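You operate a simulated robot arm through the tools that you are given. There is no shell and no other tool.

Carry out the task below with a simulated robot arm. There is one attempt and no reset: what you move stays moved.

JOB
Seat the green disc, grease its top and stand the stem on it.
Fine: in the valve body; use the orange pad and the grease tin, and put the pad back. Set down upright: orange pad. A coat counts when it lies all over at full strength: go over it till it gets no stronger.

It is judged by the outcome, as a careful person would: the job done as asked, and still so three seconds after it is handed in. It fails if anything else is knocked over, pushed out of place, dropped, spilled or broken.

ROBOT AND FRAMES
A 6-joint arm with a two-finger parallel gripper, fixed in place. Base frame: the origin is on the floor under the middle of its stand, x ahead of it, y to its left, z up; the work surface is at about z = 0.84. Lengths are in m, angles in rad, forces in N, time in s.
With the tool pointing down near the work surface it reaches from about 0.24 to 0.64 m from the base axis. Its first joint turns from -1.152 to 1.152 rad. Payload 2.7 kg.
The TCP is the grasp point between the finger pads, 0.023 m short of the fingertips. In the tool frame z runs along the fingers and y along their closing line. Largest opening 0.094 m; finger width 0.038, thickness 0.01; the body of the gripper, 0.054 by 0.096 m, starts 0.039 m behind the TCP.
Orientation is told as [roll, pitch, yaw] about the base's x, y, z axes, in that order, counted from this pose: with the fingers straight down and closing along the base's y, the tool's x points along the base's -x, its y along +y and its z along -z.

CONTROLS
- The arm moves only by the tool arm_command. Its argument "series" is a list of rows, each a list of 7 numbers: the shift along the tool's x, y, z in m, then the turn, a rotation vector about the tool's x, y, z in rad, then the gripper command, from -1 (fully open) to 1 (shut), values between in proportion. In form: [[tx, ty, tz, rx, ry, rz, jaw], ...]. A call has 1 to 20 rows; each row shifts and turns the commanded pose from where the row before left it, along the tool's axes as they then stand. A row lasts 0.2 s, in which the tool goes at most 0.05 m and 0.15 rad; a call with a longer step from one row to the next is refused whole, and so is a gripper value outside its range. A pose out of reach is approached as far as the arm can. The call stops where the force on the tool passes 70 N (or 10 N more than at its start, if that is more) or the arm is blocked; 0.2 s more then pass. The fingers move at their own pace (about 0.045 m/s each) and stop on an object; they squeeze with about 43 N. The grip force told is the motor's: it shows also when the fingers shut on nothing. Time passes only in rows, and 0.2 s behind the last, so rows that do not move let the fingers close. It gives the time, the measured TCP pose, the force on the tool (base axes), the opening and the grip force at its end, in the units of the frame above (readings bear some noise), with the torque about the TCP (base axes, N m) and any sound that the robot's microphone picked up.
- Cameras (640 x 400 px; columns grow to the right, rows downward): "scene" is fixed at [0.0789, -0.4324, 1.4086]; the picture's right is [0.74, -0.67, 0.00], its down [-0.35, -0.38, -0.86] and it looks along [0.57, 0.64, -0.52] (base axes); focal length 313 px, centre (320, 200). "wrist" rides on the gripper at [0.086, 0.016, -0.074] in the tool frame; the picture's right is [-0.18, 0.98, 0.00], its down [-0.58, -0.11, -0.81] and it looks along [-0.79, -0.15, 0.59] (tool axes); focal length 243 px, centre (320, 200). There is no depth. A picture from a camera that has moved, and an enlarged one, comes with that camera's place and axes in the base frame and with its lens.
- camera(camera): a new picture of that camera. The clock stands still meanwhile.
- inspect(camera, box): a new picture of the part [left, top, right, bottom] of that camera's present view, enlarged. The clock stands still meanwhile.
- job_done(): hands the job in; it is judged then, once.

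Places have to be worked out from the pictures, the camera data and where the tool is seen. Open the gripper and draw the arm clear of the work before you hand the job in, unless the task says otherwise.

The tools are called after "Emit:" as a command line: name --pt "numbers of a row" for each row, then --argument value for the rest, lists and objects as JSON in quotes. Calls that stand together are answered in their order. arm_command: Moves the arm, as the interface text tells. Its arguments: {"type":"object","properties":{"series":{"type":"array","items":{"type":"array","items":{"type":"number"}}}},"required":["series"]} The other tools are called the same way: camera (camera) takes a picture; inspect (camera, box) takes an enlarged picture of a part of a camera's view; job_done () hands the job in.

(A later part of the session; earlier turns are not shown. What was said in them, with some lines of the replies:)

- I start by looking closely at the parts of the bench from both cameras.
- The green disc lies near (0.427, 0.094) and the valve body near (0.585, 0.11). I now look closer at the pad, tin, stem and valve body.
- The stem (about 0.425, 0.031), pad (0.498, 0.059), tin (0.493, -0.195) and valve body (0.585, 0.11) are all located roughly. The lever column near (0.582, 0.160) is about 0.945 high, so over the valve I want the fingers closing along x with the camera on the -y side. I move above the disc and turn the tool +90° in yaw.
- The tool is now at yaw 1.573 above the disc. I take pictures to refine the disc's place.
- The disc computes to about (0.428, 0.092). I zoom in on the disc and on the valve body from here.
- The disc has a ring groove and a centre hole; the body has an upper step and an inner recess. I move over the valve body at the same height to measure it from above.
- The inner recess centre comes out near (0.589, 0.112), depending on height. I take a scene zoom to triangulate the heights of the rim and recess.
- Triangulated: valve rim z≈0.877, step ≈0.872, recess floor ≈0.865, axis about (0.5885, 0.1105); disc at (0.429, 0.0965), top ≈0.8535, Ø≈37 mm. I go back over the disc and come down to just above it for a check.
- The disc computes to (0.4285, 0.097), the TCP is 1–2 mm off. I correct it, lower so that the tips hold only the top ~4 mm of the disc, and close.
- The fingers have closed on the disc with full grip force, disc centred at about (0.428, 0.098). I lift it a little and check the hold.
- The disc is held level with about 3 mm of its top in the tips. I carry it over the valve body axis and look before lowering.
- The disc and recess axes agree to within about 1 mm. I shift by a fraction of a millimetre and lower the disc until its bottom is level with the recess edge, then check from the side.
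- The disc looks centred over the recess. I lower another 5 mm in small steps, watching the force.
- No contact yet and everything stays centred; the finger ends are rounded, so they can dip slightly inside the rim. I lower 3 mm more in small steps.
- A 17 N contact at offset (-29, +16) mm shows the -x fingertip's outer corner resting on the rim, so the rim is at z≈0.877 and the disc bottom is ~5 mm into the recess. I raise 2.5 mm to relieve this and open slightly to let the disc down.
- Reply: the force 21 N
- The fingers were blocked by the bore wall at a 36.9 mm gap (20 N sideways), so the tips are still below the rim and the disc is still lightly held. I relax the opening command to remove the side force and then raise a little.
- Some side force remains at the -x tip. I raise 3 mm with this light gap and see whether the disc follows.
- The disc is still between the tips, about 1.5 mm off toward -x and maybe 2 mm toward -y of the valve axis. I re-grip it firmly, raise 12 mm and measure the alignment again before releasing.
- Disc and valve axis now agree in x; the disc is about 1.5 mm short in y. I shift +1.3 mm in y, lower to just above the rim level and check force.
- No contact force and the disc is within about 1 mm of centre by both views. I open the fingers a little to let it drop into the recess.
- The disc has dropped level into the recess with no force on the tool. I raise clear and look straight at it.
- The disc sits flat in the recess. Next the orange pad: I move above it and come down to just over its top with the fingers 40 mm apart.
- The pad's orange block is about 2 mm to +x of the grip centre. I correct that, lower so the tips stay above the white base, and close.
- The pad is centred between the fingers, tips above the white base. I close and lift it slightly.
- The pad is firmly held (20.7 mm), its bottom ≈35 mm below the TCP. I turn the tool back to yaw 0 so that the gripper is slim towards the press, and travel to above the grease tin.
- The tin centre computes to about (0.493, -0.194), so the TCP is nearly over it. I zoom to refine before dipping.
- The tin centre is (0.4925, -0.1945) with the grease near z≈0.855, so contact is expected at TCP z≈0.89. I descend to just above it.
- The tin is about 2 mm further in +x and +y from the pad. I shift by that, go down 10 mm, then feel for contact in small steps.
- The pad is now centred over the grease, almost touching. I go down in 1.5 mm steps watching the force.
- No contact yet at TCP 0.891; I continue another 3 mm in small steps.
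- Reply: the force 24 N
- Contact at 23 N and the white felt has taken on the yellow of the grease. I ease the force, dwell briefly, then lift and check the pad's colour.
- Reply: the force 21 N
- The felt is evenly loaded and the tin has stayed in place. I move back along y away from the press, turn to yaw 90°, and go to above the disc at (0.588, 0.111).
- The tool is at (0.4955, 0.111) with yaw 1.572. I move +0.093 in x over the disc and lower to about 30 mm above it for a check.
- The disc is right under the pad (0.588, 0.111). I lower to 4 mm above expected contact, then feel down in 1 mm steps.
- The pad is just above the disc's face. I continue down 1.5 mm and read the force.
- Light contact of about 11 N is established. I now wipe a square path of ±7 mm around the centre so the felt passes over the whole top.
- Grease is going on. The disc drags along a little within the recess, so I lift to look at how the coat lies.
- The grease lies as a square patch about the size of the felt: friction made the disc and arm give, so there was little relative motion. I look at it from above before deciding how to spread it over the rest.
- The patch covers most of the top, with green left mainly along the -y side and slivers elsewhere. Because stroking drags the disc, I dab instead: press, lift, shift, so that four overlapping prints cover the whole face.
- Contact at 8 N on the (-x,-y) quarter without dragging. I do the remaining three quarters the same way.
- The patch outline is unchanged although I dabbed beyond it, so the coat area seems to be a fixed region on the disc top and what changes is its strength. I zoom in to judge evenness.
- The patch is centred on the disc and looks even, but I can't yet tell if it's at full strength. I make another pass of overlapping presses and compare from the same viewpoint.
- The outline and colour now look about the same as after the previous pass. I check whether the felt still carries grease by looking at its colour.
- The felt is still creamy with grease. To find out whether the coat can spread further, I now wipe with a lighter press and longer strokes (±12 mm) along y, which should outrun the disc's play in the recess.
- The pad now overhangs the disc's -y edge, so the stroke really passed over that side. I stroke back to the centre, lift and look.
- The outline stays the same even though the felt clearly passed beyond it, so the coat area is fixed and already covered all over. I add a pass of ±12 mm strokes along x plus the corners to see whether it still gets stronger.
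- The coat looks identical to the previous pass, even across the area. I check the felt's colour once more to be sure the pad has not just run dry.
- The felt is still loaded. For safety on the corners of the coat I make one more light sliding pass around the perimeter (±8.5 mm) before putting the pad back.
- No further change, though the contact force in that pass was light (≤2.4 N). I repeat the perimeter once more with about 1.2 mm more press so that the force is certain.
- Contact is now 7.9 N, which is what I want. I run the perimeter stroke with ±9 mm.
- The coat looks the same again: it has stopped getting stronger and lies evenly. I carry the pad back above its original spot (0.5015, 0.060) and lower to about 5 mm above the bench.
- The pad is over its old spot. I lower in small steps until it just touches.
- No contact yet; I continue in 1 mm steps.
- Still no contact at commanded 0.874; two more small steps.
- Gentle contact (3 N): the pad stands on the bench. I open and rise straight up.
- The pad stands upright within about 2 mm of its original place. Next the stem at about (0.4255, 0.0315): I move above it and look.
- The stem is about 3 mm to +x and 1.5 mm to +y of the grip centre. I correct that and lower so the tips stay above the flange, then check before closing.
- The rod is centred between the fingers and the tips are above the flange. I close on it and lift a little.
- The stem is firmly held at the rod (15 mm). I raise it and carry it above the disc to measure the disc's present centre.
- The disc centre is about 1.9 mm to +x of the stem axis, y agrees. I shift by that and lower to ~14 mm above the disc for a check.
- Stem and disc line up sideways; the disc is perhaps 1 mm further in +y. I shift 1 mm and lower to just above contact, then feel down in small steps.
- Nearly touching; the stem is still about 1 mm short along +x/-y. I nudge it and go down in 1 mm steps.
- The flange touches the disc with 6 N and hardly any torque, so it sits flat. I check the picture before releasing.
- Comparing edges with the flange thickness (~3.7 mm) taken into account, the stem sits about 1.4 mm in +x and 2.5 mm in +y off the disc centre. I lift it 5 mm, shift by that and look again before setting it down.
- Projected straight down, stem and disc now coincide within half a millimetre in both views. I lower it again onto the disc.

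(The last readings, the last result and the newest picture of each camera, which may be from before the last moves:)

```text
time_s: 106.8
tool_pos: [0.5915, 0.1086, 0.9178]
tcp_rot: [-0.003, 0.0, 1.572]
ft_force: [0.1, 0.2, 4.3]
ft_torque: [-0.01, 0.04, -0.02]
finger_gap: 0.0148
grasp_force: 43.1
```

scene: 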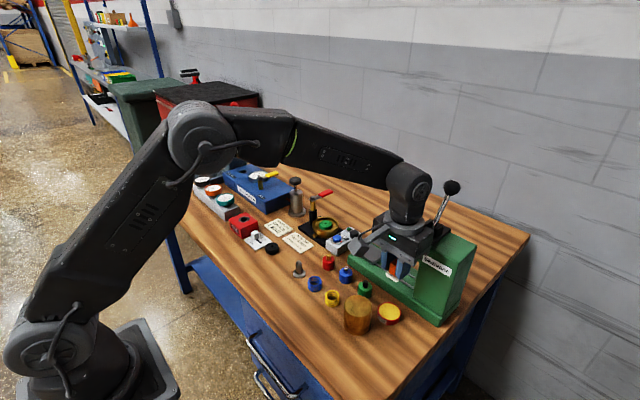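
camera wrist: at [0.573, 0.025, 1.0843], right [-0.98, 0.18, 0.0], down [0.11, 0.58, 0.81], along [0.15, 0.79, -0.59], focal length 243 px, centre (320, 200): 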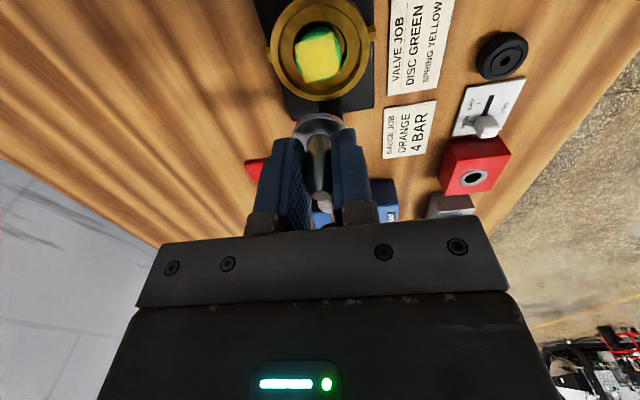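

Flat contact with 4 N. I check the picture once more, then open the fingers slowly.

Emit:
inspect --camera "scene" --box '[316, 208, 344, 228]'

Emit:
arm_command --pt "0 0 0 0 0 0 0.55" --pt "0 0 0 0 0 0 0.4" --pt "0 0 0 0 0 0 0.4" --pt "0 0 0 0 0 0 0.4"

Emit:
inspect --camera "scene" --box '[316, 202, 344, 230]'

Emit:
inspect --camera "wrist" --box '[220, 40, 420, 165]'

```text
16.00 times, centred on (330, 218) of scene
camera zoom: at [0.0788, -0.4324, 1.4086], right [0.74, -0.67, 0.0], down [-0.35, -0.38, -0.86], along [0.57, 0.64, -0.52], focal length 5006 px, centre (160, -88)
```

zoom: 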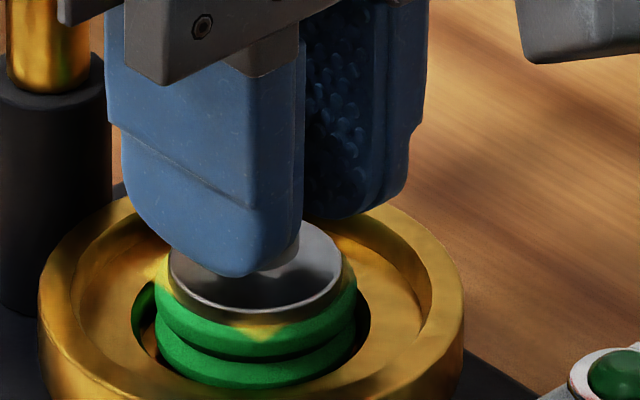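

```text
time_s: 107.8
tool_pos: [0.5919, 0.1092, 0.9177]
tcp_rot: [0.0, 0.001, 1.572]
ft_force: [-0.3, 0.3, 0.4]
ft_torque: [0.02, 0.03, 0.0]
finger_gap: 0.0283
grasp_force: 0.0
```

```text
14.29 times, centred on (330, 216) of scene
camera zoom: at [0.0789, -0.4324, 1.4086], right [0.74, -0.67, 0.0], down [-0.35, -0.38, -0.86], along [0.57, 0.64, -0.52], focal length 4469 px, centre (177, -29)
```

zoom: 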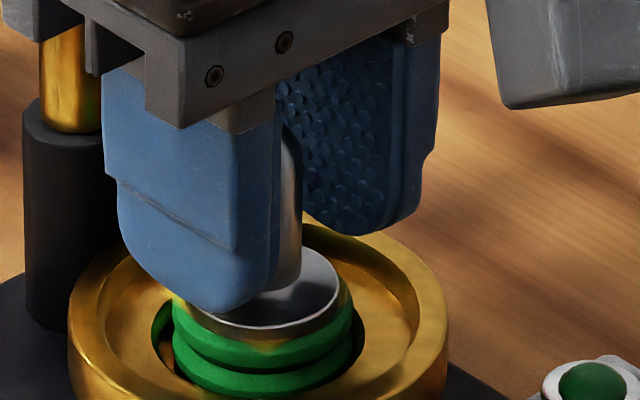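

```text
3.20 times, centred on (320, 102) of wrist
camera zoom: at [0.5738, 0.0224, 0.9919], right [-0.98, 0.18, 0.0], down [0.11, 0.58, 0.81], along [0.15, 0.79, -0.59], focal length 776 px, centre (320, 512)
```

zoom: 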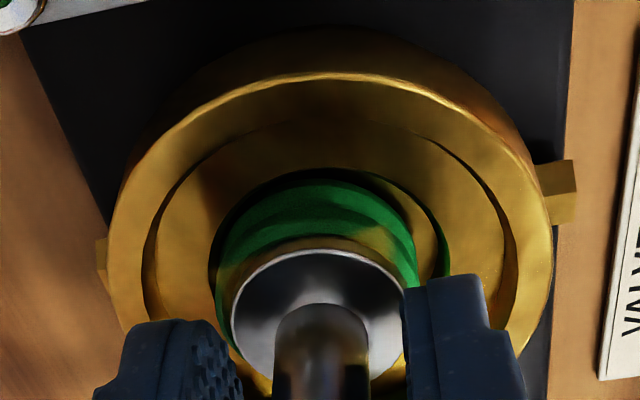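

The stem stands free with clearance on both sides. I rise straight up and look at the result.

Emit:
arm_command --pt "0 0 -0.01 0 0 0 0.4" --pt "0 0 -0.02 0 0 0 0.4" --pt "0 0 -0.03 0 0 0 0.4" --pt "0 0 -0.04 0 0 0 0.4" --pt "0 0 -0.02 0 0 0 0.4" --pt "0 0 0 0 0 0 0.4"

Emit:
inspect --camera "scene" --box '[302, 200, 358, 240]'

Emit:
inspect --camera "wrist" --box '[256, 0, 384, 80]'

```text
time_s: 109.2
tool_pos: [0.5907, 0.1077, 1.0374]
tcp_rot: [0.001, -0.001, 1.571]
ft_force: [-0.5, -0.8, -0.1]
ft_torque: [0.01, 0.0, 0.03]
finger_gap: 0.0282
grasp_force: 0.1
```

```text
10.00 times, centred on (330, 220) of scene
camera zoom: at [0.0789, -0.4324, 1.4086], right [0.74, -0.67, 0.0], down [-0.35, -0.38, -0.86], along [0.57, 0.64, -0.52], focal length 3128 px, centre (220, 0)
```

zoom: 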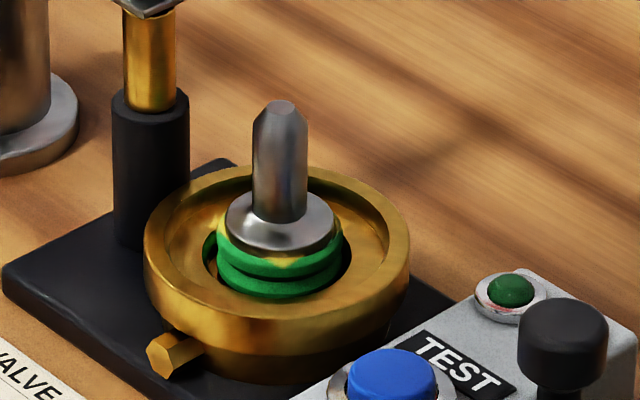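

```text
5.00 times, centred on (320, 40) of wrist
camera zoom: at [0.5734, 0.022, 1.1124], right [-0.98, 0.18, 0.0], down [0.11, 0.58, 0.81], along [0.15, 0.79, -0.59], focal length 1213 px, centre (320, 1000)
```

zoom: 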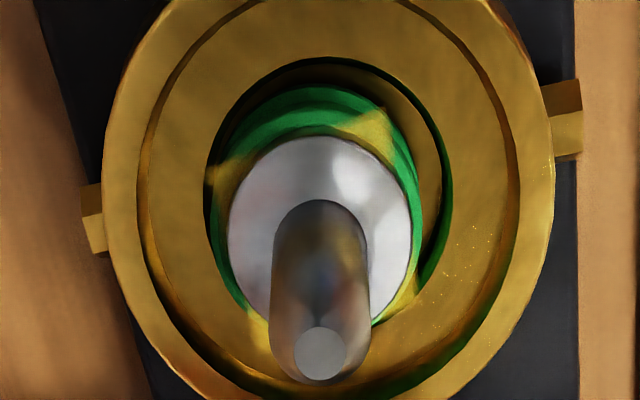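

The stem stands upright and centred on the greased disc. I withdraw the arm clear with the gripper open and take a final overall look.

Emit:
arm_command --pt "0 0 -0.03 0 0 0 0.4" --pt "0 0.04 -0.01 0 0 0 0" --pt "0 0.04 0 0 0 0 -0.5" --pt "0 0.04 0 0 0 0 -1" --pt "0 0.04 0 0 0 0 -1" --pt "0 0.02 0 0 0 0 -1" --pt "0 0 0 0 0 0 -1"

Emit:
camera --camera "scene"

Emit:
inspect --camera "scene" --box '[230, 170, 430, 340]'

Emit:
inspect --camera "scene" --box '[290, 195, 370, 255]'

```text
time_s: 110.8
tool_pos: [0.4113, 0.1082, 1.077]
tcp_rot: [-0.001, 0.0, 1.572]
ft_force: [-0.7, -0.8, -0.1]
ft_torque: [-0.03, 0.03, -0.02]
finger_gap: 0.0941
grasp_force: 0.2
```

```text
taken
```

scene: 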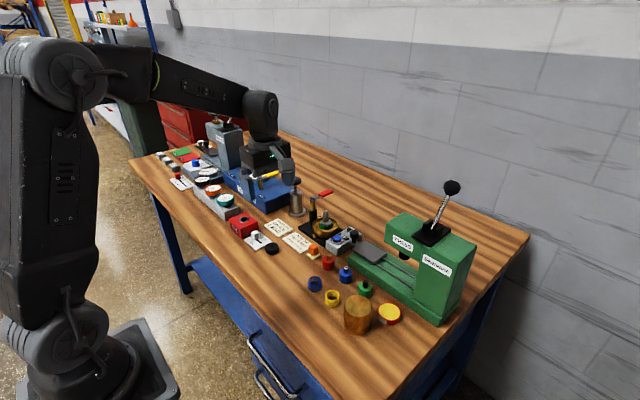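

```text
2.35 times, centred on (330, 255) of scene
camera zoom: at [0.0789, -0.4324, 1.4086], right [0.74, -0.67, 0.0], down [-0.35, -0.38, -0.86], along [0.57, 0.64, -0.52], focal length 736 px, centre (296, 71)
```

zoom: 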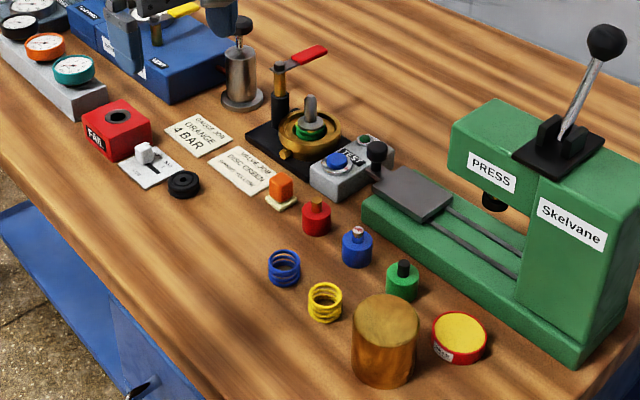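

```text
6.67 times, centred on (330, 225) of scene
camera zoom: at [0.0789, -0.4324, 1.4086], right [0.74, -0.67, 0.0], down [-0.35, -0.38, -0.86], along [0.57, 0.64, -0.52], focal length 2086 px, centre (253, 33)
```

zoom: 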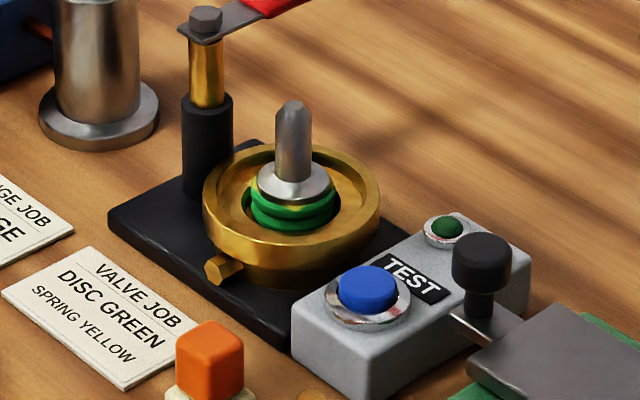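

The disc is seated in the valve body and greased, with the stem standing upright on it. The pad is back on its spot, and nothing else has moved. The gripper is open and clear, so I hand the job in.

Emit:
job_done

```text
The job is handed in.
```

I seated the green disc in the valve body, greased its top and stood the stem upright on it, centred to within about a millimetre. Then I handed the job in.

- **Coat:** the grease lies evenly over a square of about 30 mm on the 37 mm disc. That square stayed the same size even when the felt passed beyond it, leaving thin green slivers at the rim. I took it to be the whole area the coat can cover. I went over it several times, and its strength had stopped changing by the last passes.
- **Pad:** it is back, standing upright, about 2 mm from where it started. The felt now carries grease.
- **Valve body:** while I was placing the disc, the fingers pressed against the body with up to about 20 N. I saw no sign that it moved.
- **Other items:** everything else on the bench looked in place in the final pictures. The gripper was open and the arm clear of the work.
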